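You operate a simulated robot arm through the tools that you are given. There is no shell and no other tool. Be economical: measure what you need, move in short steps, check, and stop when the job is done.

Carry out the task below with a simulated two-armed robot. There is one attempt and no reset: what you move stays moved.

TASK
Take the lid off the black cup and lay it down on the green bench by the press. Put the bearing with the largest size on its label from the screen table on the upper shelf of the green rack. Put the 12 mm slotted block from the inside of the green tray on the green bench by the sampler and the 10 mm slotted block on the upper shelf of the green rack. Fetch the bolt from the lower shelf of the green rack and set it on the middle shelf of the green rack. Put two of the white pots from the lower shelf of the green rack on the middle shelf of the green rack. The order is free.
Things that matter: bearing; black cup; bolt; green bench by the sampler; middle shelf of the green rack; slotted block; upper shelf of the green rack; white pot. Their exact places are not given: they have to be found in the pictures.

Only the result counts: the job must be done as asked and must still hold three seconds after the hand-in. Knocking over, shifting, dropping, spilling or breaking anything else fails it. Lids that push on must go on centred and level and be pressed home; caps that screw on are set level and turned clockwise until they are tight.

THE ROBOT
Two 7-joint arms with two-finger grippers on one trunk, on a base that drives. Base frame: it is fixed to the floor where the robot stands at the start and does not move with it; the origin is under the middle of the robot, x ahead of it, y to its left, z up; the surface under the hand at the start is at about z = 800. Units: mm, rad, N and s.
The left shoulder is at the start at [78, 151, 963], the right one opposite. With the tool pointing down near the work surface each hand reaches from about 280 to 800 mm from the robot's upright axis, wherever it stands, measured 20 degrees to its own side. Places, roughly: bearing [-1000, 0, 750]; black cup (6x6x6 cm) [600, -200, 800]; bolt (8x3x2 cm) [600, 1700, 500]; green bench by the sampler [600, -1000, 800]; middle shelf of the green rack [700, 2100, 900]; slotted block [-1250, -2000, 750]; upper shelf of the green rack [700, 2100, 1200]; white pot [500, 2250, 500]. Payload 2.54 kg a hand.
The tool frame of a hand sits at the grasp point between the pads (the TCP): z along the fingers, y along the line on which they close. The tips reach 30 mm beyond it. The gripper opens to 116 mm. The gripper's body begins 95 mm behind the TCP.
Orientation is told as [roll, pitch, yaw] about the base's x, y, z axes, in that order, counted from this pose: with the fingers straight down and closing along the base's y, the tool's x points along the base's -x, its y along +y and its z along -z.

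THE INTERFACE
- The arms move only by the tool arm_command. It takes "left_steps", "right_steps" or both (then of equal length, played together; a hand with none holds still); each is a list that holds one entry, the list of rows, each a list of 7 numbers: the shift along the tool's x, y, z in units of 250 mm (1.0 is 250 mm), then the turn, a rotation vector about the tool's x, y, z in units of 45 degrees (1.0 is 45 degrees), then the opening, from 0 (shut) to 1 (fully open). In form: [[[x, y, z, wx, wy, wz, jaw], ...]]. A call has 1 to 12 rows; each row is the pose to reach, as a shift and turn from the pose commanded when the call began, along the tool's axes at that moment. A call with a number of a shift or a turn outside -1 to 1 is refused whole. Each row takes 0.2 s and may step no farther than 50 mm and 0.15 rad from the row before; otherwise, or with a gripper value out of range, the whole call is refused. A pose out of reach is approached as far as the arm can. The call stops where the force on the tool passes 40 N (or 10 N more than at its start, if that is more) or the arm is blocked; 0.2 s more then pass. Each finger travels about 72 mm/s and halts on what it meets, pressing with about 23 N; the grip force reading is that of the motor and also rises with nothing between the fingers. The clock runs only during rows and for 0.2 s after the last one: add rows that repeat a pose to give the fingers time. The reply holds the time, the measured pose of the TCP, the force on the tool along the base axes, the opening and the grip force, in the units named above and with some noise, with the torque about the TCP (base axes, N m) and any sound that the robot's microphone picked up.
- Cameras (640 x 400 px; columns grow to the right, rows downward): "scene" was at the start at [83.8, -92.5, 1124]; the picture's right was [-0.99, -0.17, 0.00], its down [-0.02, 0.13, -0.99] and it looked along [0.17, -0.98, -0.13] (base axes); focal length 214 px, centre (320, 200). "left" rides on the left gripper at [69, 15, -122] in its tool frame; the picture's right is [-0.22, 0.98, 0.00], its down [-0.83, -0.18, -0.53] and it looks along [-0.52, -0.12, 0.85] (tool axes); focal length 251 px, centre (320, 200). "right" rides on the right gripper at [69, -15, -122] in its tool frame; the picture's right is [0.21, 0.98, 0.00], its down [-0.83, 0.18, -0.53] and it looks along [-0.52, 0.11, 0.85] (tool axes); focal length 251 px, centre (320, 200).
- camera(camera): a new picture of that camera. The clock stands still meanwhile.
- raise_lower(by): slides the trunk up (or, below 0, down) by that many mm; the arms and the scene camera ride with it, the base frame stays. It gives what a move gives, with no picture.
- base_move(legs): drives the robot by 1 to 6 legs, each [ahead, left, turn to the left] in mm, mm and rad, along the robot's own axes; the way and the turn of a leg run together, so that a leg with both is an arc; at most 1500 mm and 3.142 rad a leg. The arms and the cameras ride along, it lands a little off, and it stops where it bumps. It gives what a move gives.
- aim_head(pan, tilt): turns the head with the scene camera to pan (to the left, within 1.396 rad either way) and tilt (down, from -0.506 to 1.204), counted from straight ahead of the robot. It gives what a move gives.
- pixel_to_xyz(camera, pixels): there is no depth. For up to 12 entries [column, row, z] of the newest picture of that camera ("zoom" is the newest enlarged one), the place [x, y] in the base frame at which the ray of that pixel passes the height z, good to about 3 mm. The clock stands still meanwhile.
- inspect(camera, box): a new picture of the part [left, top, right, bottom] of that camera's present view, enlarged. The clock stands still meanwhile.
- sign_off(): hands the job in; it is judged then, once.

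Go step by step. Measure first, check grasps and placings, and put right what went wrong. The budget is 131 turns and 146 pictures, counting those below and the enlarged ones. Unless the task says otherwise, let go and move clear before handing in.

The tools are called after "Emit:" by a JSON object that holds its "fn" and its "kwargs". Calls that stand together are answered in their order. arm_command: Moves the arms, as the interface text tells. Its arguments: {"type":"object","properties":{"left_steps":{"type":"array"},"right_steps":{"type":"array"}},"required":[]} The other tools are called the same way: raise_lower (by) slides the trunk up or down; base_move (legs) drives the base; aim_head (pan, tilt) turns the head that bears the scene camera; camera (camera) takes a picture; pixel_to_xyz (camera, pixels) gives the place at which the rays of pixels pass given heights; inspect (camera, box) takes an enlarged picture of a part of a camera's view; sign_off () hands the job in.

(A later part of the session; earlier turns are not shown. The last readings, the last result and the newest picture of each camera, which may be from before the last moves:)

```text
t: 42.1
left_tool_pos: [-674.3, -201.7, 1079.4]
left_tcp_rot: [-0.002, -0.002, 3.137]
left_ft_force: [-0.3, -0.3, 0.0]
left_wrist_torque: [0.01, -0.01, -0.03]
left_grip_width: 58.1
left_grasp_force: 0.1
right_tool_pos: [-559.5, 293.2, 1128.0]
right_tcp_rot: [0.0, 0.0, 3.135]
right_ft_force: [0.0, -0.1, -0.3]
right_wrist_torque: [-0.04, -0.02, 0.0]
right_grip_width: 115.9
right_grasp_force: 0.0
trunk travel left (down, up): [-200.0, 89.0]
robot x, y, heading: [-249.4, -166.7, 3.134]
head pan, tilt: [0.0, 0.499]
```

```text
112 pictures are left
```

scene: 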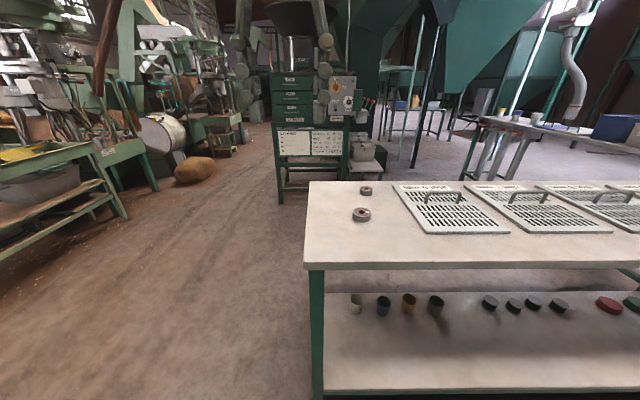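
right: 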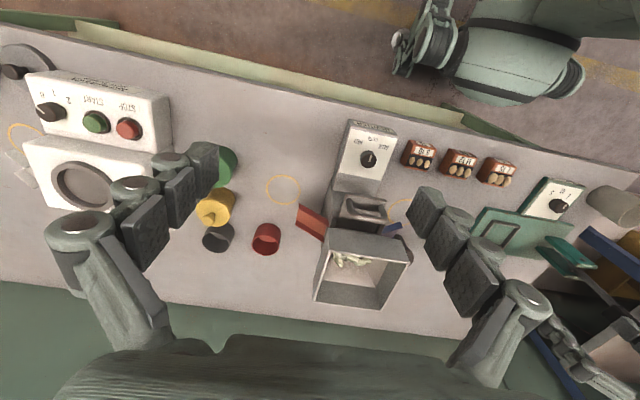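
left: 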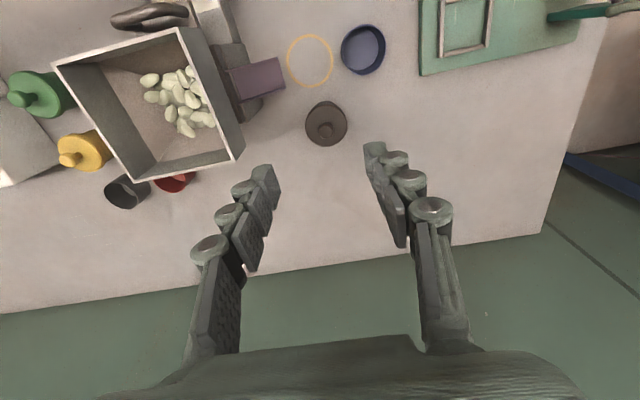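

Now I face the screen table: two bearings are visible at (361,214) and (366,190). I'll zoom in on the labels and look for more bearings further right.

Emit:
{"fn": "inspect", "kwargs": {"camera": "scene", "box": [320, 175, 400, 225]}}

Emit:
{"fn": "pixel_to_xyz", "kwargs": {"camera": "scene", "pixels": [[361, 216, 750], [366, 191, 750], [305, 265, 750], [313, 182, 750], [320, 395, 0]]}}

Emit:
{"fn": "aim_head", "kwargs": {"pan": -0.8, "tilt": 0.5}}

Emit:
{"fn": "camera", "kwargs": {"camera": "scene"}}

Emit:
{"fn": "aim_head", "kwargs": {"pan": 1.2, "tilt": 0.3}}

Emit:
{"fn": "camera", "kwargs": {"camera": "scene"}}

```text
8.00 times, centred on (360, 200) of scene
```

zoom: 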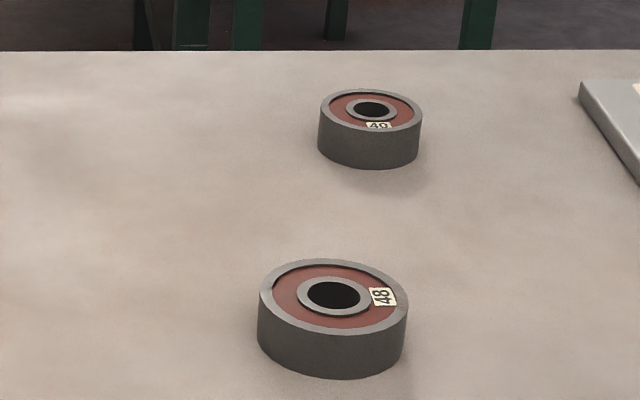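

```text
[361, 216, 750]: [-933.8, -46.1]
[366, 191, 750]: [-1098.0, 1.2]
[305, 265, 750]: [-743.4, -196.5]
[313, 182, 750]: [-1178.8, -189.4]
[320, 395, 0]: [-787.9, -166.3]
```

```text
t: 43.3
left_tool_pos: [-675.3, -201.9, 1079.5]
left_tcp_rot: [-0.003, -0.001, 3.137]
left_ft_force: [-0.5, -0.7, -0.9]
left_wrist_torque: [-0.01, 0.02, 0.0]
left_grip_width: 58.1
left_grasp_force: 0.2
right_tool_pos: [-559.4, 293.1, 1128.7]
right_tcp_rot: [0.0, 0.001, 3.135]
right_ft_force: [-0.1, 0.7, 0.2]
right_wrist_torque: [-0.02, -0.01, 0.01]
right_grip_width: 116.0
right_grasp_force: 0.1
trunk travel left (down, up): [-200.0, 89.0]
robot x, y, heading: [-248.7, -168.5, 3.134]
head pan, tilt: [-0.799, 0.499]
```

```text
110 pictures are left
```

scene: 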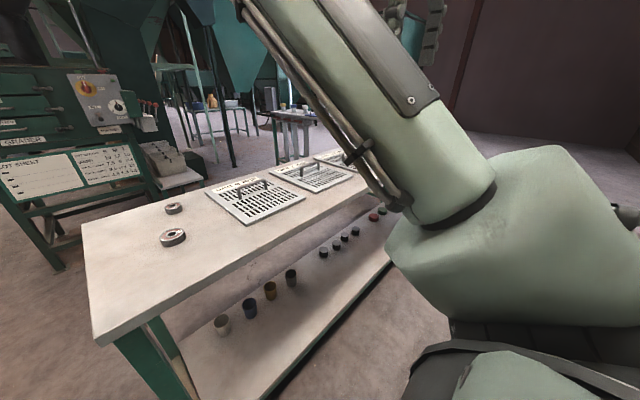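

```text
t: 45.2
left_tool_pos: [-674.9, -201.2, 1079.6]
left_tcp_rot: [-0.001, -0.001, 3.136]
left_ft_force: [-0.6, 0.0, -0.5]
left_wrist_torque: [0.01, 0.01, 0.01]
left_grip_width: 58.2
left_grasp_force: 0.1
right_tool_pos: [-561.2, 292.6, 1128.0]
right_tcp_rot: [-0.001, 0.0, 3.135]
right_ft_force: [-0.6, -0.5, -0.2]
right_wrist_torque: [0.01, 0.02, -0.02]
right_grip_width: 116.1
right_grasp_force: 0.1
trunk travel left (down, up): [-200.0, 89.0]
robot x, y, heading: [-249.9, -165.5, 3.138]
head pan, tilt: [1.201, 0.3]
```

```text
109 pictures are left
```

scene: 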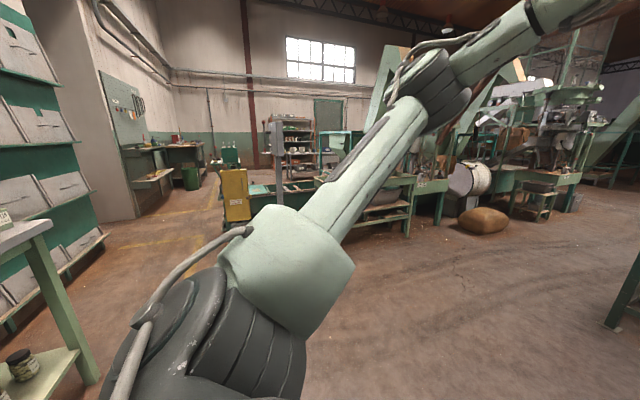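

Bearing 48 (at about (-934,-46)) is the larger of the two labels, 48 and 40. Next I'll head for the green tray, facing -y, and look.

Emit:
{"fn": "base_move", "kwargs": {"legs": [[0, 0, 1.2], [700, 0, 0]]}}

Emit:
{"fn": "aim_head", "kwargs": {"pan": 0.0, "tilt": 0.35}}

Emit:
{"fn": "camera", "kwargs": {"camera": "scene"}}

```text
t: 52.1
left_tool_pos: [-631.1, -1220.9, 1079.7]
left_tcp_rot: [-0.001, -0.002, -1.95]
left_ft_force: [-0.1, -0.1, -1.2]
left_wrist_torque: [0.03, 0.02, -0.02]
left_grip_width: 57.9
left_grasp_force: 0.1
right_tool_pos: [-1051.9, -933.1, 1129.1]
right_tcp_rot: [0.0, -0.001, -1.951]
right_ft_force: [0.0, 0.2, 1.0]
right_wrist_torque: [0.01, -0.02, -0.01]
right_grip_width: 115.9
right_grasp_force: 0.0
trunk travel left (down, up): [-200.0, 89.0]
robot x, y, heading: [-509.3, -814.3, -1.945]
head pan, tilt: [1.201, 0.3]
```

```text
t: 53.5
left_tool_pos: [-631.6, -1219.9, 1079.4]
left_tcp_rot: [-0.001, -0.001, -1.948]
left_ft_force: [0.5, -0.5, -0.1]
left_wrist_torque: [-0.02, 0.03, 0.0]
left_grip_width: 58.2
left_grasp_force: 0.0
right_tool_pos: [-1051.2, -933.7, 1129.2]
right_tcp_rot: [0.001, -0.001, -1.952]
right_ft_force: [-0.2, -0.7, 0.9]
right_wrist_torque: [0.01, 0.04, -0.01]
right_grip_width: 116.0
right_grasp_force: 0.0
trunk travel left (down, up): [-200.0, 89.0]
robot x, y, heading: [-508.4, -809.2, -1.951]
head pan, tilt: [0.0, 0.351]
```

```text
108 pictures are left
```

scene: 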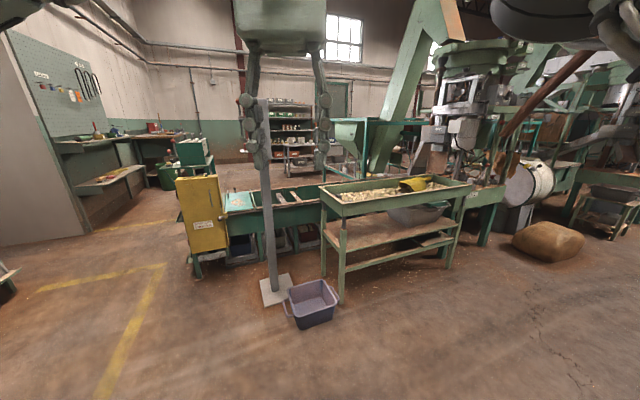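

The green tray with nuts is straight ahead at (395,195), and a bin and a post stand at its left front. I'll zoom in and measure.

Emit:
{"fn": "inspect", "kwargs": {"camera": "scene", "box": [310, 150, 486, 260]}}

Emit:
{"fn": "pixel_to_xyz", "kwargs": {"camera": "scene", "pixels": [[341, 217, 780], [474, 187, 780], [320, 187, 780], [340, 300, 0], [444, 260, 0], [312, 325, 0], [280, 300, 0], [545, 260, 0], [370, 195, 760]]}}

```text
3.64 times, centred on (398, 205) of scene
```

zoom: 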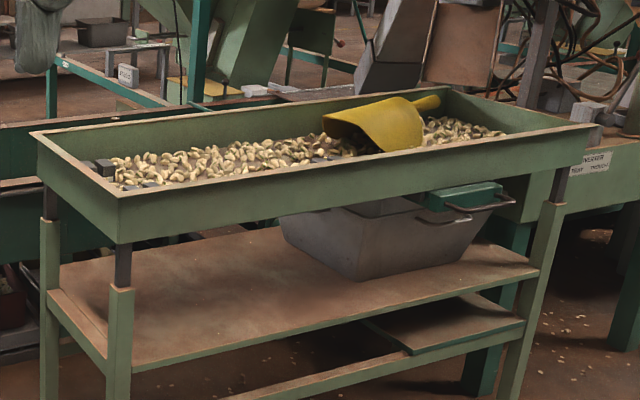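

```text
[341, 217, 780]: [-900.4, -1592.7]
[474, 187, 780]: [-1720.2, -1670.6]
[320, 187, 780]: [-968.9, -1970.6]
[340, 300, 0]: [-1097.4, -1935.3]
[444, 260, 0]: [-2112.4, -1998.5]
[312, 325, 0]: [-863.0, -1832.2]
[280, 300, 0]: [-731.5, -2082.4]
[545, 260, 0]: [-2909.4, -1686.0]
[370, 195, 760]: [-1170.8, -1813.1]
```

The tray's front edge runs roughly along x from about -1000 to -2000. I'll face it squarely and approach, staying clear of the bin.

Emit:
{"fn": "base_move", "kwargs": {"legs": [[0, 0, 0.38], [300, -800, 0]]}}

Emit:
{"fn": "aim_head", "kwargs": {"pan": 0.0, "tilt": 0.55}}

Emit:
{"fn": "camera", "kwargs": {"camera": "scene"}}

```text
t: 62.7
left_tool_pos: [-1272.7, -1535.7, 1080.3]
left_tcp_rot: [-0.002, -0.001, -1.576]
left_ft_force: [0.0, -1.2, 0.6]
left_wrist_torque: [0.0, -0.03, -0.01]
left_grip_width: 57.9
left_grasp_force: 0.1
right_tool_pos: [-1768.1, -1420.8, 1129.4]
right_tcp_rot: [-0.001, 0.002, -1.578]
right_ft_force: [-0.4, -0.8, -0.4]
right_wrist_torque: [-0.01, 0.0, -0.01]
right_grip_width: 115.9
right_grasp_force: 0.0
trunk travel left (down, up): [-200.0, 89.0]
robot x, y, heading: [-1306.2, -1109.5, -1.575]
head pan, tilt: [0.0, 0.351]
```

```text
t: 63.5
left_tool_pos: [-1273.2, -1535.9, 1079.2]
left_tcp_rot: [-0.002, -0.001, -1.575]
left_ft_force: [-0.7, 0.2, 0.0]
left_wrist_torque: [0.0, 0.01, -0.03]
left_grip_width: 58.1
left_grasp_force: 0.1
right_tool_pos: [-1767.9, -1421.3, 1128.5]
right_tcp_rot: [0.0, 0.0, -1.578]
right_ft_force: [0.0, 0.1, -0.2]
right_wrist_torque: [0.01, 0.0, 0.0]
right_grip_width: 116.1
right_grasp_force: 0.0
trunk travel left (down, up): [-200.0, 89.0]
robot x, y, heading: [-1306.3, -1113.0, -1.578]
head pan, tilt: [0.0, 0.55]
```

```text
106 pictures are left
```

scene: 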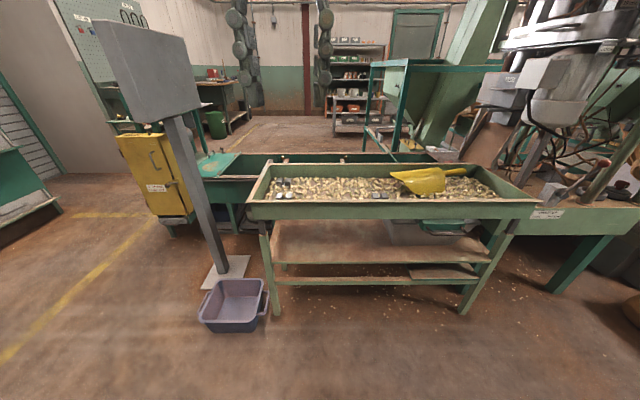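

Emit:
{"fn": "inspect", "kwargs": {"camera": "scene", "box": [240, 150, 416, 260]}}

Emit:
{"fn": "pixel_to_xyz", "kwargs": {"camera": "scene", "pixels": [[278, 314, 0], [460, 312, 0], [250, 205, 760], [538, 203, 760], [270, 163, 760], [280, 192, 710], [380, 192, 710], [262, 310, 0]]}}

```text
3.64 times, centred on (328, 205) of scene
```

zoom: 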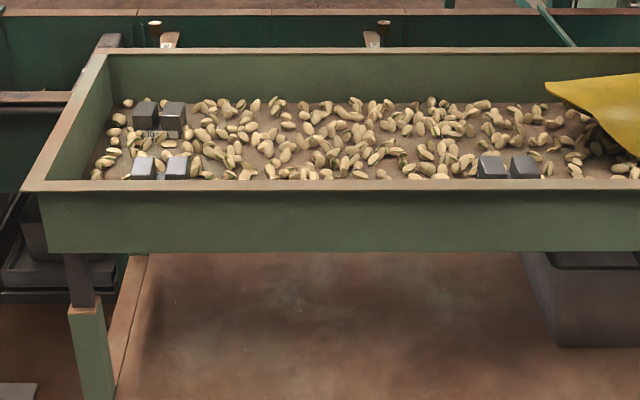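

```text
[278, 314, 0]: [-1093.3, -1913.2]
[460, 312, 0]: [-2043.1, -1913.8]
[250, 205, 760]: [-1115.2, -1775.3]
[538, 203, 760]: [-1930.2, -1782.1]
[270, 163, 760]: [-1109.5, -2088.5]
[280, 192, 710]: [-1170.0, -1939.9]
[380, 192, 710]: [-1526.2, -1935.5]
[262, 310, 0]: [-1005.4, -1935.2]
```

Three dark slotted blocks lie in the tray: two at the left and one right of the middle. I'll drive in closer and look with the wrist cameras.

Emit:
{"fn": "base_move", "kwargs": {"legs": [[280, 0, 0]]}}

Emit:
{"fn": "aim_head", "kwargs": {"pan": 0.0, "tilt": 0.85}}

Emit:
{"fn": "camera", "kwargs": {"camera": "scene"}}

Emit:
{"fn": "camera", "kwargs": {"camera": "left"}}

```text
t: 65.4
left_tool_pos: [-1274.6, -1810.6, 1079.8]
left_tcp_rot: [-0.002, -0.001, -1.574]
left_ft_force: [-0.1, -0.5, -0.8]
left_wrist_torque: [0.02, -0.01, -0.01]
left_grip_width: 58.0
left_grasp_force: 0.1
right_tool_pos: [-1767.9, -1697.3, 1129.9]
right_tcp_rot: [-0.001, -0.002, -1.576]
right_ft_force: [0.2, -0.6, 0.5]
right_wrist_torque: [0.04, 0.0, 0.02]
right_grip_width: 116.1
right_grasp_force: 0.0
trunk travel left (down, up): [-200.0, 89.0]
robot x, y, heading: [-1307.5, -1381.5, -1.573]
head pan, tilt: [0.0, 0.55]
```

```text
t: 66.2
left_tool_pos: [-1274.4, -1811.7, 1079.6]
left_tcp_rot: [-0.003, -0.001, -1.574]
left_ft_force: [-0.6, -0.7, -0.2]
left_wrist_torque: [0.02, -0.02, -0.01]
left_grip_width: 57.9
left_grasp_force: 0.0
right_tool_pos: [-1767.6, -1697.4, 1130.4]
right_tcp_rot: [-0.001, -0.001, -1.577]
right_ft_force: [-0.3, -0.6, 0.6]
right_wrist_torque: [0.0, -0.01, 0.0]
right_grip_width: 116.0
right_grasp_force: 0.1
trunk travel left (down, up): [-200.0, 89.0]
robot x, y, heading: [-1306.9, -1388.3, -1.573]
head pan, tilt: [0.0, 0.85]
```

```text
104 pictures are left
```

scene: 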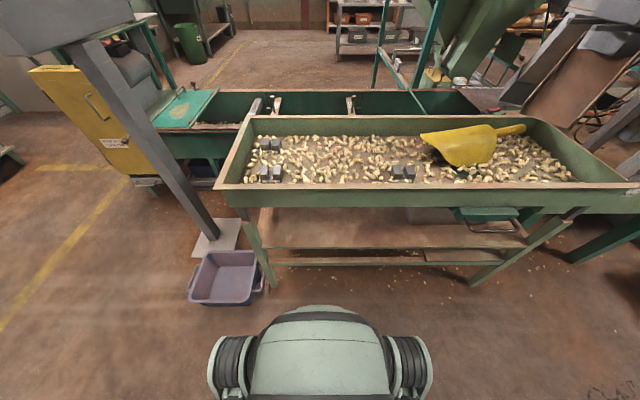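

```text
103 pictures are left
```

left: 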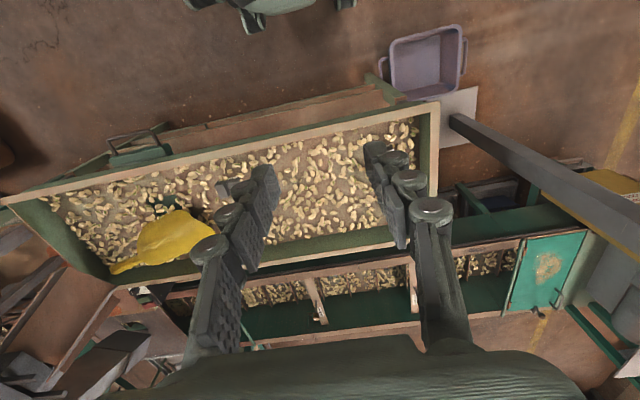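

Emit:
{"fn": "pixel_to_xyz", "kwargs": {"camera": "left", "pixels": [[437, 103, 780], [437, 103, 720], [437, 103, 660], [437, 193, 720], [437, 193, 660]]}}

Emit:
{"fn": "pixel_to_xyz", "kwargs": {"camera": "scene", "pixels": [[216, 188, 780], [216, 188, 720], [216, 188, 660], [249, 117, 720], [249, 117, 660], [270, 175, 720], [270, 175, 660], [402, 173, 660], [270, 144, 660]]}}

Emit:
{"fn": "inspect", "kwargs": {"camera": "scene", "box": [230, 120, 310, 190]}}

Emit:
{"fn": "inspect", "kwargs": {"camera": "scene", "box": [370, 145, 434, 185]}}

```text
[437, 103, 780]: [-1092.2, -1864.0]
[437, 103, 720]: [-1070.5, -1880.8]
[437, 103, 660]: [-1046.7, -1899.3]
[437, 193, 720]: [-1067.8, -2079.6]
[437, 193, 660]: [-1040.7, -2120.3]
```

```text
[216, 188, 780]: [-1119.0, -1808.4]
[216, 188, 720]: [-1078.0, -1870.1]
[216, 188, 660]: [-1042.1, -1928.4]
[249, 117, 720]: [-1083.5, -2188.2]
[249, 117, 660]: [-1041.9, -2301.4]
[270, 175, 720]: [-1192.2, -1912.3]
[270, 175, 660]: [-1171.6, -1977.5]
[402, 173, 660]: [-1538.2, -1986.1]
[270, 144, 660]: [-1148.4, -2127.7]
```

```text
5.71 times, centred on (270, 155) of scene
```

zoom: 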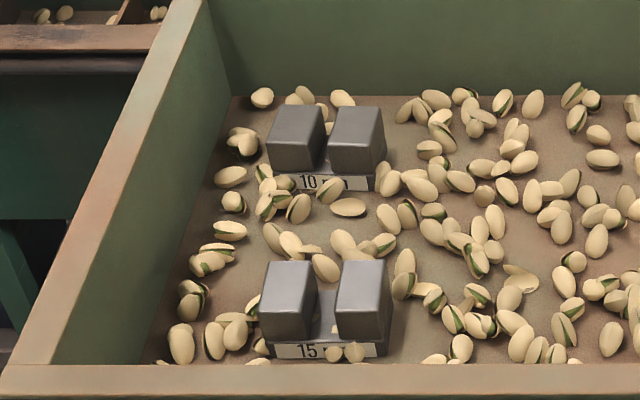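

```text
10.00 times, centred on (402, 165) of scene
```

zoom: 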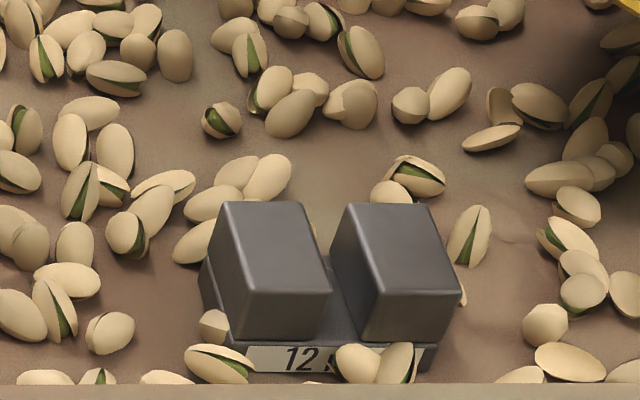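

Labels read: rear-left block is 10, front-left is 15, right-of-middle is 12. The rim is at z≈719. I'll drive 90 mm closer, put the left hand above the 10 mm block and the right hand above the 12 mm block, and look.

Emit:
{"fn": "base_move", "kwargs": {"legs": [[90, 0, 0]]}}

Emit:
{"fn": "arm_command", "kwargs": {"left_steps": [[[-0.1, 0.06, 0.1, 0, 0, 0, 0.6], [-0.2, 0.12, 0.2, 0, 0, 0, 0.7], [-0.3, 0.18, 0.3, 0, 0, 0, 0.8], [-0.4, 0.25, 0.4, 0, 0, 0, 0.9], [-0.5, 0.33, 0.5, 0, 0, 0, 1], [-0.6, 0.4, 0.6, 0, 0, 0, 1], [-0.65, 0.46, 0.7, 0, 0, 0, 1]]], "right_steps": [[[-0.06, 0.12, 0.12, 0, 0, 0, 1], [-0.12, 0.24, 0.24, 0, 0, 0, 1], [-0.18, 0.36, 0.36, 0, 0, 0, 1], [-0.24, 0.48, 0.48, 0, 0, 0, 1], [-0.3, 0.6, 0.6, 0, 0, 0, 1], [-0.36, 0.72, 0.72, 0, 0, 0, 1], [-0.42, 0.84, 0.84, 0, 0, 0, 1]]]}}

Emit:
{"fn": "camera", "kwargs": {"camera": "left"}}

Emit:
{"fn": "camera", "kwargs": {"camera": "right"}}

```text
t: 67.3
left_tool_pos: [-1273.4, -1900.6, 1079.1]
left_tcp_rot: [-0.003, -0.002, -1.576]
left_ft_force: [0.5, 0.1, -0.1]
left_wrist_torque: [0.05, -0.02, 0.03]
left_grip_width: 58.0
left_grasp_force: 0.1
right_tool_pos: [-1768.5, -1786.9, 1128.3]
right_tcp_rot: [0.0, 0.001, -1.575]
right_ft_force: [0.2, -0.4, -0.2]
right_wrist_torque: [0.08, 0.02, 0.0]
right_grip_width: 116.4
right_grasp_force: 0.1
trunk travel left (down, up): [-200.0, 89.0]
robot x, y, heading: [-1304.7, -1476.2, -1.581]
head pan, tilt: [0.0, 0.85]
```

```text
t: 68.9
left_tool_pos: [-1157.2, -2063.2, 905.8]
left_tcp_rot: [0.0, -0.003, -1.573]
left_ft_force: [0.0, -0.4, -0.8]
left_wrist_torque: [-0.01, 0.01, 0.02]
left_grip_width: 115.8
left_grasp_force: 0.1
right_tool_pos: [-1706.7, -1868.5, 953.1]
right_tcp_rot: [-0.002, -0.001, -1.576]
right_ft_force: [-0.1, -0.2, 0.2]
right_wrist_torque: [0.0, 0.02, 0.02]
right_grip_width: 116.1
right_grasp_force: 0.1
right hand out of reach, approached as far as the arm can: row 3, 4, 5, 6, 7
trunk travel left (down, up): [-200.0, 89.0]
robot x, y, heading: [-1311.7, -1476.2, -1.582]
head pan, tilt: [0.0, 0.85]
```

```text
100 pictures are left
```

left: 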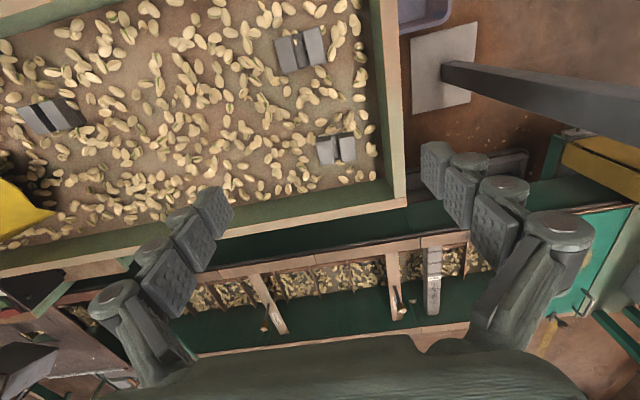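

```text
99 pictures are left
```

right: 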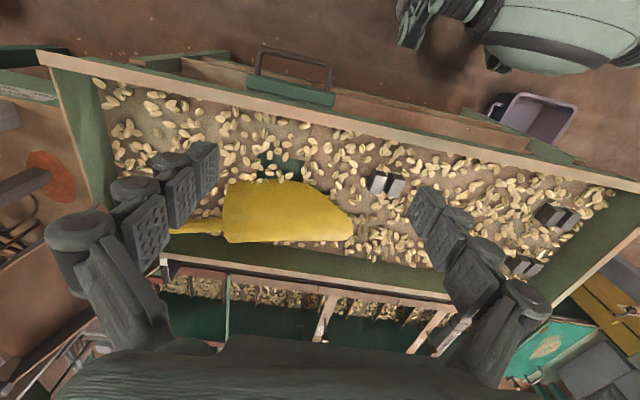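

Emit:
{"fn": "pixel_to_xyz", "kwargs": {"camera": "left", "pixels": [[336, 149, 680], [336, 149, 700], [336, 149, 660], [52, 117, 690], [400, 200, 719], [385, 0, 719], [300, 50, 690]]}}

Emit:
{"fn": "pixel_to_xyz", "kwargs": {"camera": "right", "pixels": [[387, 185, 680], [387, 185, 700]]}}

Emit:
{"fn": "inspect", "kwargs": {"camera": "left", "box": [270, 100, 400, 182]}}

Emit:
{"fn": "camera", "kwargs": {"camera": "scene"}}

Emit:
{"fn": "pixel_to_xyz", "kwargs": {"camera": "scene", "pixels": [[320, 200, 700]]}}

```text
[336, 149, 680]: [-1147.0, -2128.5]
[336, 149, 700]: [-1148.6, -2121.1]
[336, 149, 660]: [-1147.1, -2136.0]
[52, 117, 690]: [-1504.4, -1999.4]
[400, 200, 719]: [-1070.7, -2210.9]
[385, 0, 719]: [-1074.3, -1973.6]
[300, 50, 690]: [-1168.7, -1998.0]
```

```text
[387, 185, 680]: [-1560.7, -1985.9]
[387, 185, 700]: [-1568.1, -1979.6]
```

```text
4.88 times, centred on (335, 141) of left
```

zoom: 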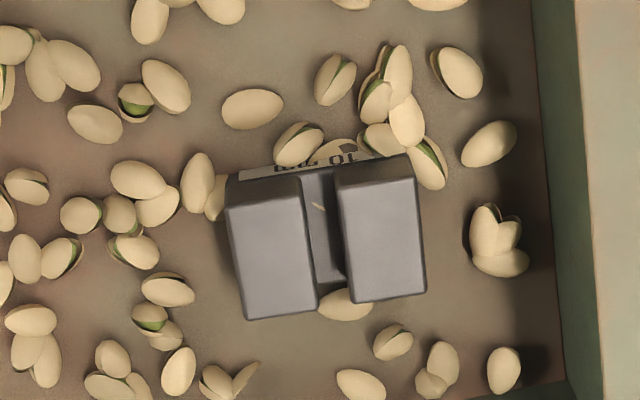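

```text
97 pictures are left
```

scene: 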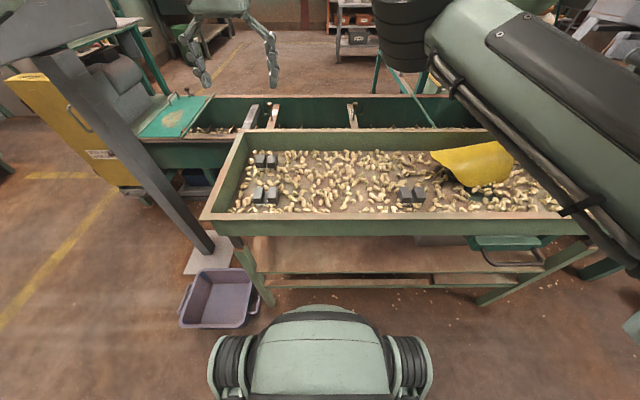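

```text
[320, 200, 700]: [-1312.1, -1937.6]
```

Triangulating puts the block tops at about z 648; the 10 mm block is centred near (-1147,-2141) and aligned with the hand, about 64 mm wide. I'll lower the left hand to z 730 with an opening of about 92 mm, and check.

Emit:
{"fn": "arm_command", "kwargs": {"left_steps": [[[-0.12, 0.02, 0.1, 0, 0, 0, 0.9], [-0.24, 0.04, 0.2, 0, 0, 0, 0.8], [-0.31, 0.04, 0.35, 0, 0, 0, 0.8], [-0.31, 0.04, 0.52, 0, 0, 0, 0.8], [-0.31, 0.04, 0.7, 0, 0, 0, 0.8]]]}}

Emit:
{"fn": "camera", "kwargs": {"camera": "left"}}

```text
t: 70.1
left_tool_pos: [-1150.4, -2139.7, 729.8]
left_tcp_rot: [-0.004, -0.002, -1.572]
left_ft_force: [0.7, -1.2, -0.3]
left_wrist_torque: [0.04, -0.03, 0.0]
left_grip_width: 92.8
left_grasp_force: 0.0
right_tool_pos: [-1707.1, -1868.3, 952.9]
right_tcp_rot: [0.001, 0.001, -1.576]
right_ft_force: [0.0, -0.9, 0.0]
right_wrist_torque: [0.0, -0.01, -0.01]
right_grip_width: 116.2
right_grasp_force: 0.0
trunk travel left (down, up): [-200.0, 89.0]
robot x, y, heading: [-1307.3, -1474.9, -1.576]
head pan, tilt: [0.0, 0.85]
```

```text
96 pictures are left
```

left: 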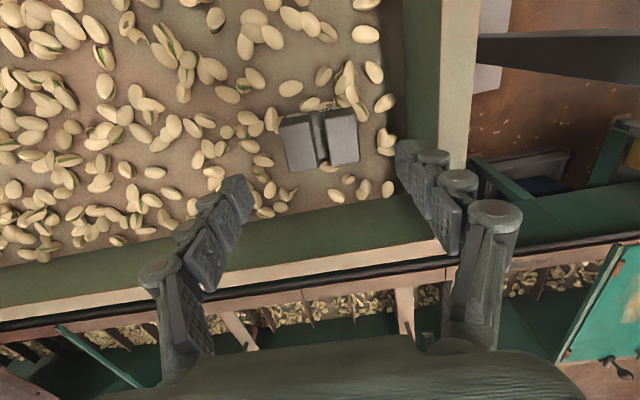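

The block at (320,138) is within 4 mm of the line of descent. I'll lower to z≈657.

Emit:
{"fn": "arm_command", "kwargs": {"left_steps": [[[0.016, 0, 0.12, 0, 0, 0, 0.8], [0.016, 0, 0.22, 0, 0, 0, 0.8], [0.016, 0, 0.29, 0, 0, 0, 0.8]]]}}

Emit:
{"fn": "camera", "kwargs": {"camera": "left"}}

```text
t: 70.9
left_tool_pos: [-1151.4, -2136.6, 657.3]
left_tcp_rot: [-0.003, -0.002, -1.574]
left_ft_force: [0.7, 1.1, 0.7]
left_wrist_torque: [-0.01, 0.01, 0.0]
left_grip_width: 93.0
left_grasp_force: 0.1
right_tool_pos: [-1706.6, -1868.9, 953.0]
right_tcp_rot: [0.0, 0.0, -1.576]
right_ft_force: [0.2, 0.7, -0.2]
right_wrist_torque: [0.0, 0.02, 0.03]
right_grip_width: 116.0
right_grasp_force: 0.1
trunk travel left (down, up): [-200.0, 89.0]
robot x, y, heading: [-1307.9, -1475.9, -1.576]
head pan, tilt: [0.0, 0.85]
```

```text
95 pictures are left
```

left: 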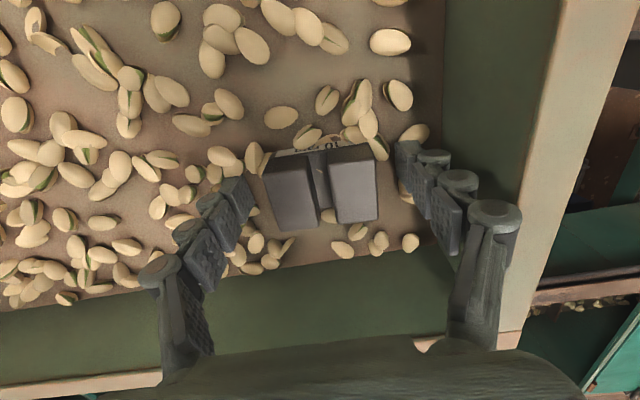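

The block sits between the pads. I'll close and lift.

Emit:
{"fn": "arm_command", "kwargs": {"left_steps": [[[0, 0, 0, 0, 0, 0, 0.6], [0, 0, 0, 0, 0, 0, 0.45], [0, 0, 0, 0, 0, 0, 0.4], [0, 0, 0, 0, 0, 0, 0.3], [0, 0, -0.04, 0, 0, 0, 0.3], [0, 0, -0.12, 0, 0, 0, 0.3], [0, 0, -0.25, 0, 0, 0, 0.3], [0, 0, -0.4, 0, 0, 0, 0.3]]]}}

Emit:
{"fn": "camera", "kwargs": {"camera": "left"}}

```text
t: 72.7
left_tool_pos: [-1149.1, -2136.4, 758.4]
left_tcp_rot: [-0.001, -0.002, -1.574]
left_ft_force: [-0.5, -0.3, -5.1]
left_wrist_torque: [0.01, 0.0, 0.01]
left_grip_width: 59.5
left_grasp_force: 23.2
right_tool_pos: [-1707.6, -1867.4, 951.7]
right_tcp_rot: [0.0, 0.001, -1.575]
right_ft_force: [-0.9, -0.1, 0.2]
right_wrist_torque: [-0.03, 0.03, -0.01]
right_grip_width: 115.9
right_grasp_force: 0.0
trunk travel left (down, up): [-200.0, 89.0]
robot x, y, heading: [-1307.4, -1476.4, -1.573]
head pan, tilt: [0.0, 0.85]
```

```text
94 pictures are left
```

left: 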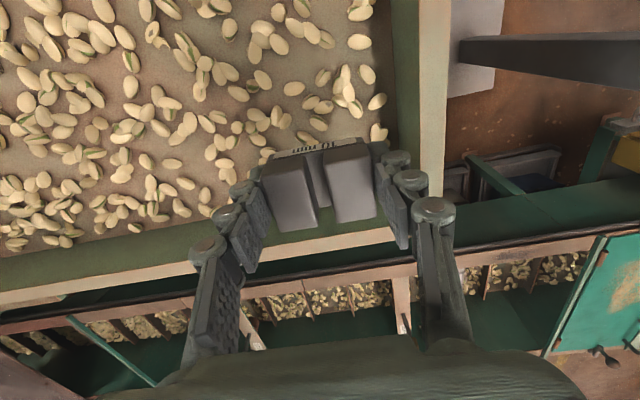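

The 10 mm block is held (59.5 mm, about 5 N of weight). I'll raise and retract the left hand while the right hand moves toward the 12 mm block.

Emit:
{"fn": "arm_command", "kwargs": {"left_steps": [[[0, 0, -0.19, 0, 0, 0, 0.3], [0, 0, -0.38, 0, 0, 0, 0.3], [0.1, 0, -0.54, 0, 0, 0, 0.3], [0.22, 0, -0.66, 0, 0, 0, 0.3], [0.34, 0, -0.78, 0, 0, 0, 0.3], [0.46, 0, -0.9, 0, 0, 0, 0.3], [0.58, 0, -1.0, 0, 0, 0, 0.3]]], "right_steps": [[[-0.06, 0.12, 0.0, 0, 0, 0, 1], [-0.12, 0.24, 0, 0, 0, 0, 1], [-0.18, 0.36, 0.0, 0, 0, 0, 1], [-0.24, 0.48, 0.05, 0, 0, 0, 1], [-0.32, 0.6, 0.1, 0, 0, 0, 1], [-0.42, 0.63, 0.15, 0, 0, 0, 1], [-0.53, 0.63, 0.2, 0, 0, 0, 1]]]}}

Emit:
{"fn": "camera", "kwargs": {"camera": "right"}}

```text
t: 74.3
left_tool_pos: [-1146.5, -1992.6, 1005.7]
left_tcp_rot: [-0.003, 0.003, -1.574]
left_ft_force: [0.0, -1.1, -7.0]
left_wrist_torque: [0.11, 0.06, -0.02]
left_grip_width: 59.8
left_grasp_force: 22.6
right_tool_pos: [-1656.6, -2058.4, 901.3]
right_tcp_rot: [-0.005, 0.002, -1.578]
right_ft_force: [-0.1, -1.4, -0.4]
right_wrist_torque: [0.11, 0.04, -0.03]
right_grip_width: 115.9
right_grasp_force: 0.0
right hand out of reach, approached as far as the arm can: row 1, 2, 3, 4, 5, 6, 7
trunk travel left (down, up): [-200.0, 89.0]
robot x, y, heading: [-1309.4, -1476.0, -1.574]
head pan, tilt: [0.0, 0.85]
```

```text
93 pictures are left
```

right: 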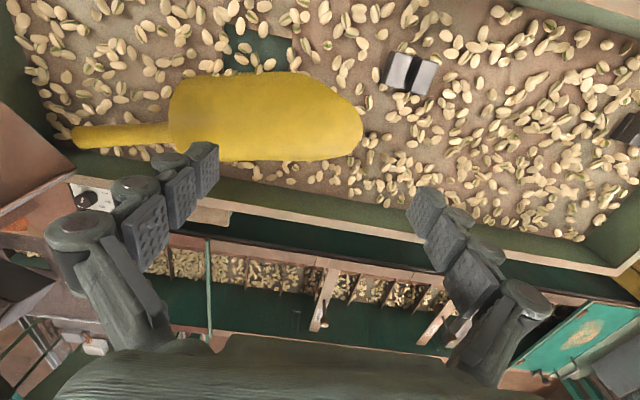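

The right hand ended up at (-1657,-2058). I'll command the rest of the way to about (-1549,-2001).

Emit:
{"fn": "arm_command", "kwargs": {"right_steps": [[[0.03, 0.11, 0.1, 0, 0, 0, 1], [0.08, 0.22, 0.2, 0, 0, 0, 1], [0.15, 0.33, 0.3, 0, 0, 0, 0.9], [0.22, 0.43, 0.4, 0, 0, 0, 0.8], [0.23, 0.43, 0.5, 0, 0, 0, 0.8]]]}}

Emit:
{"fn": "camera", "kwargs": {"camera": "right"}}

```text
t: 75.5
left_tool_pos: [-1148.4, -1991.0, 1006.9]
left_tcp_rot: [-0.003, -0.002, -1.574]
left_ft_force: [-0.5, 0.3, -4.3]
left_wrist_torque: [0.0, -0.01, 0.02]
left_grip_width: 59.6
left_grasp_force: 23.0
right_tool_pos: [-1631.4, -2072.9, 758.0]
right_tcp_rot: [-0.002, -0.003, -1.576]
right_ft_force: [0.6, 0.6, -0.1]
right_wrist_torque: [-0.01, 0.01, 0.01]
right_grip_width: 92.7
right_grasp_force: 0.0
right hand out of reach, approached as far as the arm can: row 1, 2, 3, 4, 5
trunk travel left (down, up): [-200.0, 89.0]
robot x, y, heading: [-1308.8, -1476.9, -1.575]
head pan, tilt: [0.0, 0.85]
```

```text
92 pictures are left
```

right: 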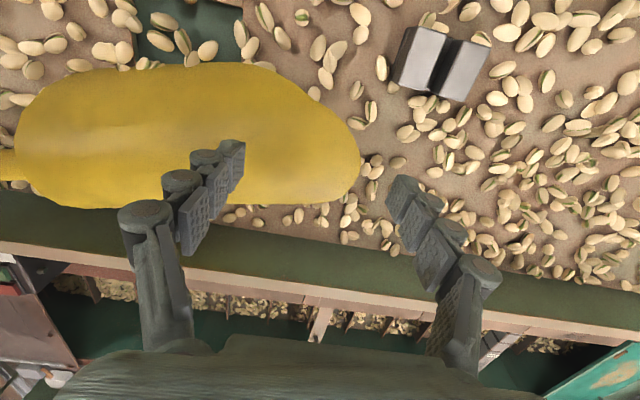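

The right arm keeps stalling short. I'll look at its configuration in the scene camera.

Emit:
{"fn": "aim_head", "kwargs": {"pan": -0.7, "tilt": 0.5}}

Emit:
{"fn": "camera", "kwargs": {"camera": "scene"}}

```text
t: 76.6
left_tool_pos: [-1149.8, -1991.7, 1006.3]
left_tcp_rot: [-0.002, -0.002, -1.572]
left_ft_force: [0.7, 0.0, -4.4]
left_wrist_torque: [0.05, 0.02, -0.01]
left_grip_width: 59.4
left_grasp_force: 23.0
right_tool_pos: [-1630.6, -2073.4, 757.2]
right_tcp_rot: [-0.002, 0.002, -1.576]
right_ft_force: [-0.1, -0.2, -0.5]
right_wrist_torque: [-0.02, -0.03, 0.03]
right_grip_width: 93.0
right_grasp_force: 0.1
trunk travel left (down, up): [-200.0, 89.0]
robot x, y, heading: [-1305.8, -1473.9, -1.574]
head pan, tilt: [-0.7, 0.499]
```

```text
91 pictures are left
```

scene: 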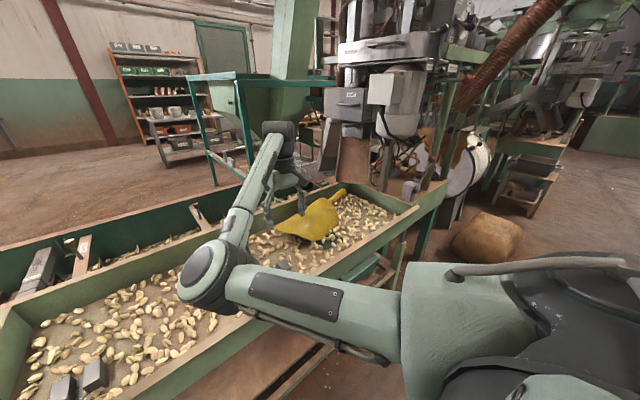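

The right elbow is bent inward, which blocks inward motion. I'll lift the hand and stretch the arm forward to let the elbow swing round.

Emit:
{"fn": "arm_command", "kwargs": {"right_steps": [[[0, 0, -0.19, 0, 0, 0, 0.8], [0, 0, -0.38, 0, 0, 0, 0.8], [0, 0, -0.57, 0, 0, 0, 0.8], [0, 0, -0.76, 0, 0, 0, 0.8], [-0.15, 0.05, -0.85, 0, 0, 0, 0.8], [-0.3, 0.1, -0.85, 0, 0, 0, 0.8], [-0.45, 0.15, -0.85, 0, 0, 0, 0.8], [-0.55, 0.3, -0.85, 0, 0, 0, 0.8], [-0.6, 0.45, -0.85, 0, 0, 0, 0.8], [-0.6, 0.63, -0.85, 0, 0, 0, 0.8], [-0.6, 0.8, -0.85, 0, 0, 0, 0.8]]]}}

Emit:
{"fn": "camera", "kwargs": {"camera": "scene"}}

```text
t: 79.0
left_tool_pos: [-1149.5, -1991.0, 1006.4]
left_tcp_rot: [-0.002, -0.001, -1.575]
left_ft_force: [0.5, 0.1, -4.9]
left_wrist_torque: [-0.02, -0.04, -0.02]
left_grip_width: 59.4
left_grasp_force: 22.2
right_tool_pos: [-1476.2, -2195.4, 959.3]
right_tcp_rot: [-0.002, 0.0, -1.576]
right_ft_force: [-0.3, -0.1, 0.5]
right_wrist_torque: [0.02, -0.03, 0.0]
right_grip_width: 92.7
right_grasp_force: 0.1
right hand out of reach, approached as far as the arm can: row 1, 2, 3, 4, 8, 9, 10, 11
trunk travel left (down, up): [-200.0, 89.0]
robot x, y, heading: [-1307.1, -1473.5, -1.58]
head pan, tilt: [-0.7, 0.499]
```

```text
90 pictures are left
```

scene: 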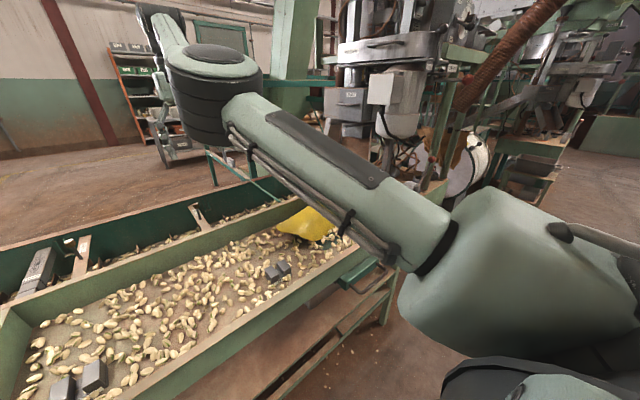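

The elbow is now up and the arm is stretched. I'll pull the hand back toward the 12 mm block.

Emit:
{"fn": "arm_command", "kwargs": {"right_steps": [[[0.15, 0.0, 0.05, 0, 0, 0, 0.8], [0.3, -0.02, 0.1, 0, 0, 0, 0.8], [0.45, -0.08, 0.18, 0, 0, 0, 0.8], [0.6, -0.16, 0.26, 0, 0, 0, 0.8], [0.74, -0.23, 0.36, 0, 0, 0, 0.8], [0.78, -0.29, 0.5, 0, 0, 0, 0.8], [0.78, -0.29, 0.66, 0, 0, 0, 0.8]]]}}

Emit:
{"fn": "camera", "kwargs": {"camera": "right"}}

```text
t: 80.6
left_tool_pos: [-1149.4, -1991.8, 1006.8]
left_tcp_rot: [-0.004, -0.002, -1.575]
left_ft_force: [-0.1, 0.8, -5.0]
left_wrist_torque: [0.03, 0.0, 0.0]
left_grip_width: 59.7
left_grasp_force: 23.2
right_tool_pos: [-1488.0, -2174.4, 957.1]
right_tcp_rot: [0.018, -0.015, -1.621]
right_ft_force: [-0.2, 0.7, 0.1]
right_wrist_torque: [0.01, 0.01, 0.01]
right_grip_width: 93.1
right_grasp_force: 0.1
right hand out of reach, approached as far as the arm can: row 1, 2, 3, 4, 5, 6, 7
trunk travel left (down, up): [-200.0, 89.0]
robot x, y, heading: [-1309.7, -1472.1, -1.579]
head pan, tilt: [-0.7, 0.499]
```

```text
89 pictures are left
```

right: 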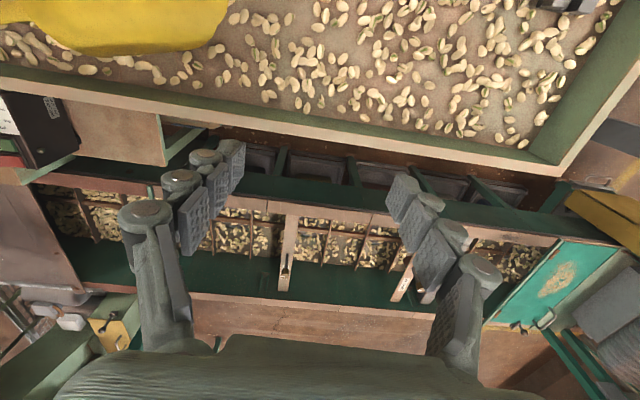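

The wrist seems to be at a joint limit; the yaw drifted negative when it stalled. I'll turn the right hand about its own axis in that direction by about 90° and see if it frees.

Emit:
{"fn": "arm_command", "kwargs": {"right_steps": [[[0, 0, 0, 0, 0, 0.18, 0.8], [0, 0, 0, 0, 0, 0.36, 0.8], [0, 0, 0, 0, 0, 0.54, 0.8], [0, 0, 0, 0, 0, 0.72, 0.8], [0, 0, 0, 0, 0, 0.9, 0.8], [0.12, 0, 0, 0, 0, 0.98, 0.8], [0.3, 0, 0, 0, 0, 0.98, 0.8], [0.45, 0, 0, 0, 0, 0.98, 0.8]]]}}

Emit:
{"fn": "camera", "kwargs": {"camera": "scene"}}

```text
t: 82.4
left_tool_pos: [-1148.9, -1989.9, 1008.5]
left_tcp_rot: [-0.004, -0.004, -1.573]
left_ft_force: [-0.8, -0.4, -3.4]
left_wrist_torque: [-0.06, -0.01, 0.0]
left_grip_width: 59.5
left_grasp_force: 23.3
right_tool_pos: [-1638.1, -2064.6, 962.2]
right_tcp_rot: [0.025, -0.002, -2.387]
right_ft_force: [0.4, 0.1, 0.4]
right_wrist_torque: [0.01, -0.02, 0.0]
right_grip_width: 92.6
right_grasp_force: 0.0
right hand out of reach, approached as far as the arm can: row 2, 3, 4, 5, 6, 7, 8
trunk travel left (down, up): [-200.0, 89.0]
robot x, y, heading: [-1306.8, -1475.0, -1.577]
head pan, tilt: [-0.7, 0.499]
```

```text
88 pictures are left
```

scene: 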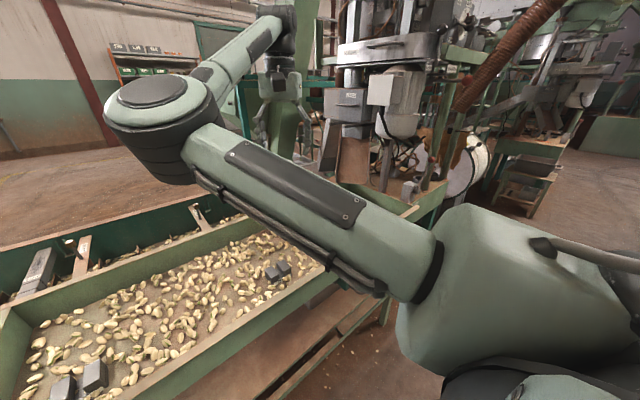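

With the elbow inward, the right hand can only work on its outer side (lateral about -340, 600 ahead), but that's usable. I'll raise the trunk for elbow clearance, turn the right hand back square while lowering it, and then shift the base so that it's over the 12 mm block.

Emit:
{"fn": "raise_lower", "kwargs": {"by": 88}}

Emit:
{"fn": "arm_command", "kwargs": {"right_steps": [[[0, 0, 0.1, 0, 0, -0.18, 0.8], [0, 0, 0.22, 0, 0, -0.36, 0.8], [0, 0, 0.34, 0, 0, -0.54, 0.8], [0, 0, 0.46, 0, 0, -0.72, 0.8], [0, 0, 0.58, 0, 0, -0.9, 0.8], [0, 0, 0.7, 0, 0, -1.0, 0.8], [0, 0, 0.8, 0, 0, -1.0, 0.8]]]}}

Emit:
{"fn": "camera", "kwargs": {"camera": "right"}}

Emit:
{"fn": "camera", "kwargs": {"camera": "scene"}}

```text
t: 83.6
left_tool_pos: [-1148.6, -1991.3, 1093.9]
left_tcp_rot: [-0.004, -0.001, -1.573]
left_ft_force: [0.0, -0.4, -5.3]
left_wrist_torque: [0.03, 0.01, -0.03]
left_grip_width: 59.5
left_grasp_force: 23.0
right_tool_pos: [-1639.5, -2067.6, 1048.7]
right_tcp_rot: [0.025, 0.0, -2.388]
right_ft_force: [-0.5, -0.8, 0.4]
right_wrist_torque: [0.03, 0.0, -0.02]
right_grip_width: 92.6
right_grasp_force: 0.1
trunk travel left (down, up): [-288.0, 1.0]
robot x, y, heading: [-1306.8, -1476.7, -1.577]
head pan, tilt: [-0.7, 0.499]
```

```text
t: 85.2
left_tool_pos: [-1149.1, -1991.1, 1094.8]
left_tcp_rot: [0.0, -0.003, -1.575]
left_ft_force: [-0.1, 0.6, -4.0]
left_wrist_torque: [0.02, -0.01, -0.01]
left_grip_width: 59.5
left_grasp_force: 22.8
right_tool_pos: [-1637.2, -2071.0, 848.0]
right_tcp_rot: [0.016, -0.018, -1.6]
right_ft_force: [-0.7, -0.2, -0.6]
right_wrist_torque: [0.01, -0.02, 0.02]
right_grip_width: 92.6
right_grasp_force: 0.0
right hand out of reach, approached as far as the arm can: row 1, 2, 3, 4, 5
trunk travel left (down, up): [-288.0, 1.0]
robot x, y, heading: [-1308.3, -1475.1, -1.574]
head pan, tilt: [-0.7, 0.499]
```

```text
87 pictures are left
```

right: 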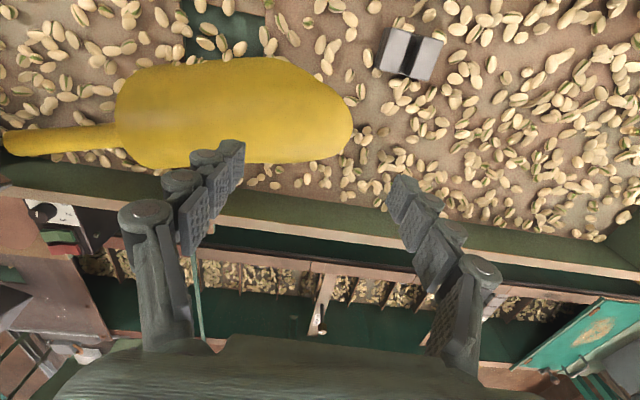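

```text
86 pictures are left
```

scene: 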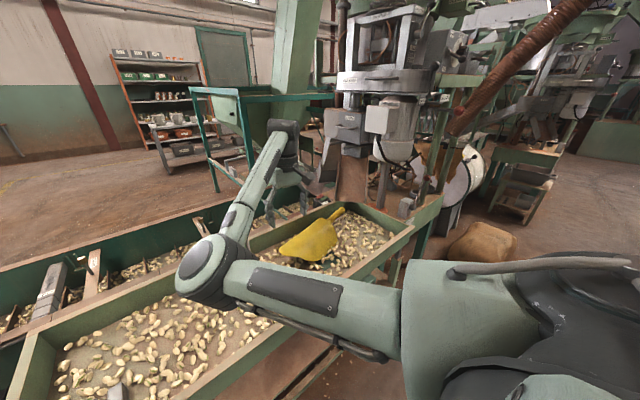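

The right hand is over the tray at (-1637,-2071,848). I'll measure the 12 mm block at (411,54) from here.

Emit:
{"fn": "pixel_to_xyz", "kwargs": {"camera": "right", "pixels": [[411, 54, 648], [396, 51, 648], [427, 58, 648], [411, 54, 640]]}}

Emit:
{"fn": "base_move", "kwargs": {"legs": [[-70, 90, 0]]}}

Emit:
{"fn": "camera", "kwargs": {"camera": "right"}}

```text
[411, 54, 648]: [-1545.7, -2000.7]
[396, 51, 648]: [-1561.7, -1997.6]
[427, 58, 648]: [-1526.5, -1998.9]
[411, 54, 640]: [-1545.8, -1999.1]
```

```text
t: 86.7
left_tool_pos: [-1057.6, -1922.2, 1094.3]
left_tcp_rot: [-0.004, -0.002, -1.575]
left_ft_force: [-0.1, 0.4, -4.0]
left_wrist_torque: [-0.02, 0.02, -0.02]
left_grip_width: 59.7
left_grasp_force: 22.7
right_tool_pos: [-1545.3, -2000.8, 849.7]
right_tcp_rot: [0.017, -0.017, -1.603]
right_ft_force: [-0.2, 0.1, -0.7]
right_wrist_torque: [-0.02, 0.04, 0.01]
right_grip_width: 92.7
right_grasp_force: 0.1
trunk travel left (down, up): [-288.0, 1.0]
robot x, y, heading: [-1219.9, -1405.5, -1.571]
head pan, tilt: [-0.7, 0.499]
```

```text
85 pictures are left
```

right: 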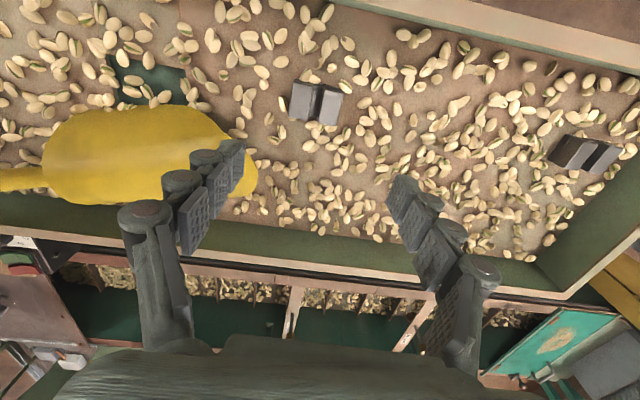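

The block at (315,103) is nearly under the hand. I'll descend to about z 735 and check.

Emit:
{"fn": "arm_command", "kwargs": {"right_steps": [[[0.01, 0, 0.12, 0, 0, 0, 0.8], [0.02, -0.01, 0.24, 0, 0, 0, 0.8], [0.02, -0.01, 0.36, 0, 0, 0, 0.8], [0.02, -0.01, 0.46, 0, 0, 0, 0.8]]]}}

Emit:
{"fn": "camera", "kwargs": {"camera": "right"}}

Emit:
{"fn": "aim_head", "kwargs": {"pan": -0.5, "tilt": 0.7}}

Emit:
{"fn": "camera", "kwargs": {"camera": "scene"}}

```text
t: 87.7
left_tool_pos: [-1057.3, -1924.2, 1094.8]
left_tcp_rot: [-0.003, -0.001, -1.574]
left_ft_force: [-0.5, 0.2, -3.9]
left_wrist_torque: [0.04, -0.02, -0.02]
left_grip_width: 59.7
left_grasp_force: 22.7
right_tool_pos: [-1546.7, -1999.6, 734.0]
right_tcp_rot: [0.017, -0.018, -1.602]
right_ft_force: [0.1, 0.5, -0.3]
right_wrist_torque: [-0.02, 0.03, 0.0]
right_grip_width: 92.6
right_grasp_force: 0.1
trunk travel left (down, up): [-288.0, 1.0]
robot x, y, heading: [-1218.9, -1409.8, -1.573]
head pan, tilt: [-0.7, 0.499]
```

```text
84 pictures are left
```

right: 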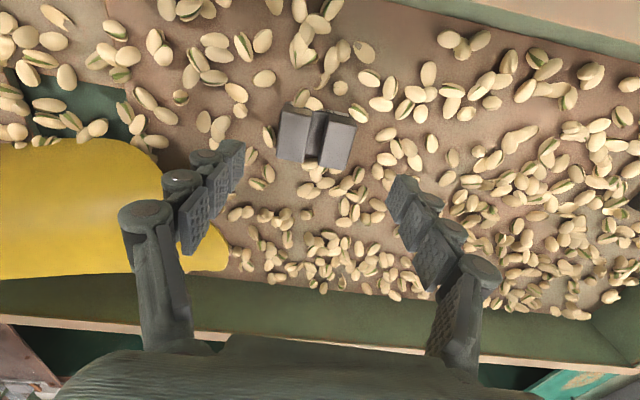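

```text
t: 88.5
left_tool_pos: [-1058.0, -1922.0, 1094.3]
left_tcp_rot: [0.001, -0.002, -1.574]
left_ft_force: [1.1, -0.3, -4.0]
left_wrist_torque: [0.01, 0.03, -0.01]
left_grip_width: 59.6
left_grasp_force: 22.6
right_tool_pos: [-1547.2, -1998.8, 733.5]
right_tcp_rot: [0.016, -0.017, -1.603]
right_ft_force: [0.4, -0.4, 0.1]
right_wrist_torque: [0.0, -0.01, 0.04]
right_grip_width: 92.7
right_grasp_force: 0.2
trunk travel left (down, up): [-288.0, 1.0]
robot x, y, heading: [-1220.9, -1405.1, -1.577]
head pan, tilt: [-0.499, 0.7]
```

```text
83 pictures are left
```

scene: 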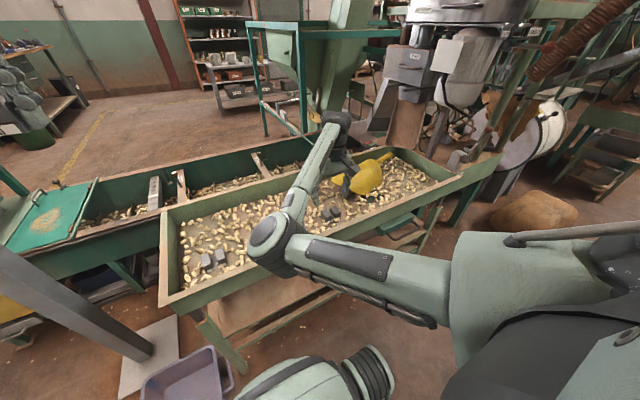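

Emit:
{"fn": "pixel_to_xyz", "kwargs": {"camera": "right", "pixels": [[228, 250, 640], [165, 190, 660], [200, 210, 650], [316, 139, 648]]}}

```text
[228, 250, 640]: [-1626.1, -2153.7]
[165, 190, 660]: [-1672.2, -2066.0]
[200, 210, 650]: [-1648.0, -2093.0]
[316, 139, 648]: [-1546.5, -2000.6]
```

The scoop is clear of the fingers, and the block is centred. I'll descend to 657, close, and lift.

Emit:
{"fn": "arm_command", "kwargs": {"right_steps": [[[0, 0, 0.12, 0, 0, 0, 0.8], [0, 0, 0.24, 0, 0, 0, 0.8], [0, 0, 0.305, 0, 0, 0, 0.8], [0, 0, 0.305, 0, 0, 0, 0.6], [0, 0, 0.305, 0, 0, 0, 0.4], [0, 0, 0.305, 0, 0, 0, 0.3], [0, 0, 0.305, 0, 0, 0, 0.3], [0, 0, 0.26, 0, 0, 0, 0.3], [0, 0, 0.15, 0, 0, 0, 0.3], [0, 0, 0, 0, 0, 0, 0.3], [0, 0, -0.19, 0, 0, 0, 0.3]]]}}

Emit:
{"fn": "camera", "kwargs": {"camera": "right"}}

```text
t: 90.9
left_tool_pos: [-1057.3, -1922.6, 1094.6]
left_tcp_rot: [-0.003, -0.002, -1.573]
left_ft_force: [-0.1, 0.1, -3.6]
left_wrist_torque: [0.02, 0.02, -0.01]
left_grip_width: 59.3
left_grasp_force: 23.2
right_tool_pos: [-1545.8, -1997.8, 782.6]
right_tcp_rot: [0.017, -0.016, -1.603]
right_ft_force: [0.6, 0.8, -3.7]
right_wrist_torque: [-0.01, 0.02, 0.01]
right_grip_width: 59.6
right_grasp_force: 23.0
trunk travel left (down, up): [-288.0, 1.0]
robot x, y, heading: [-1217.2, -1405.7, -1.576]
head pan, tilt: [-0.499, 0.7]
```

```text
82 pictures are left
```

right: 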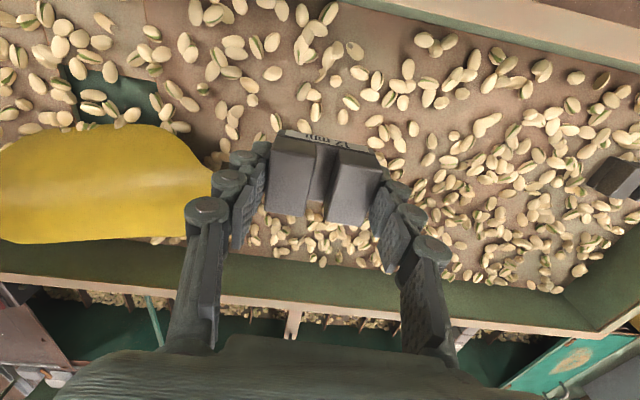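

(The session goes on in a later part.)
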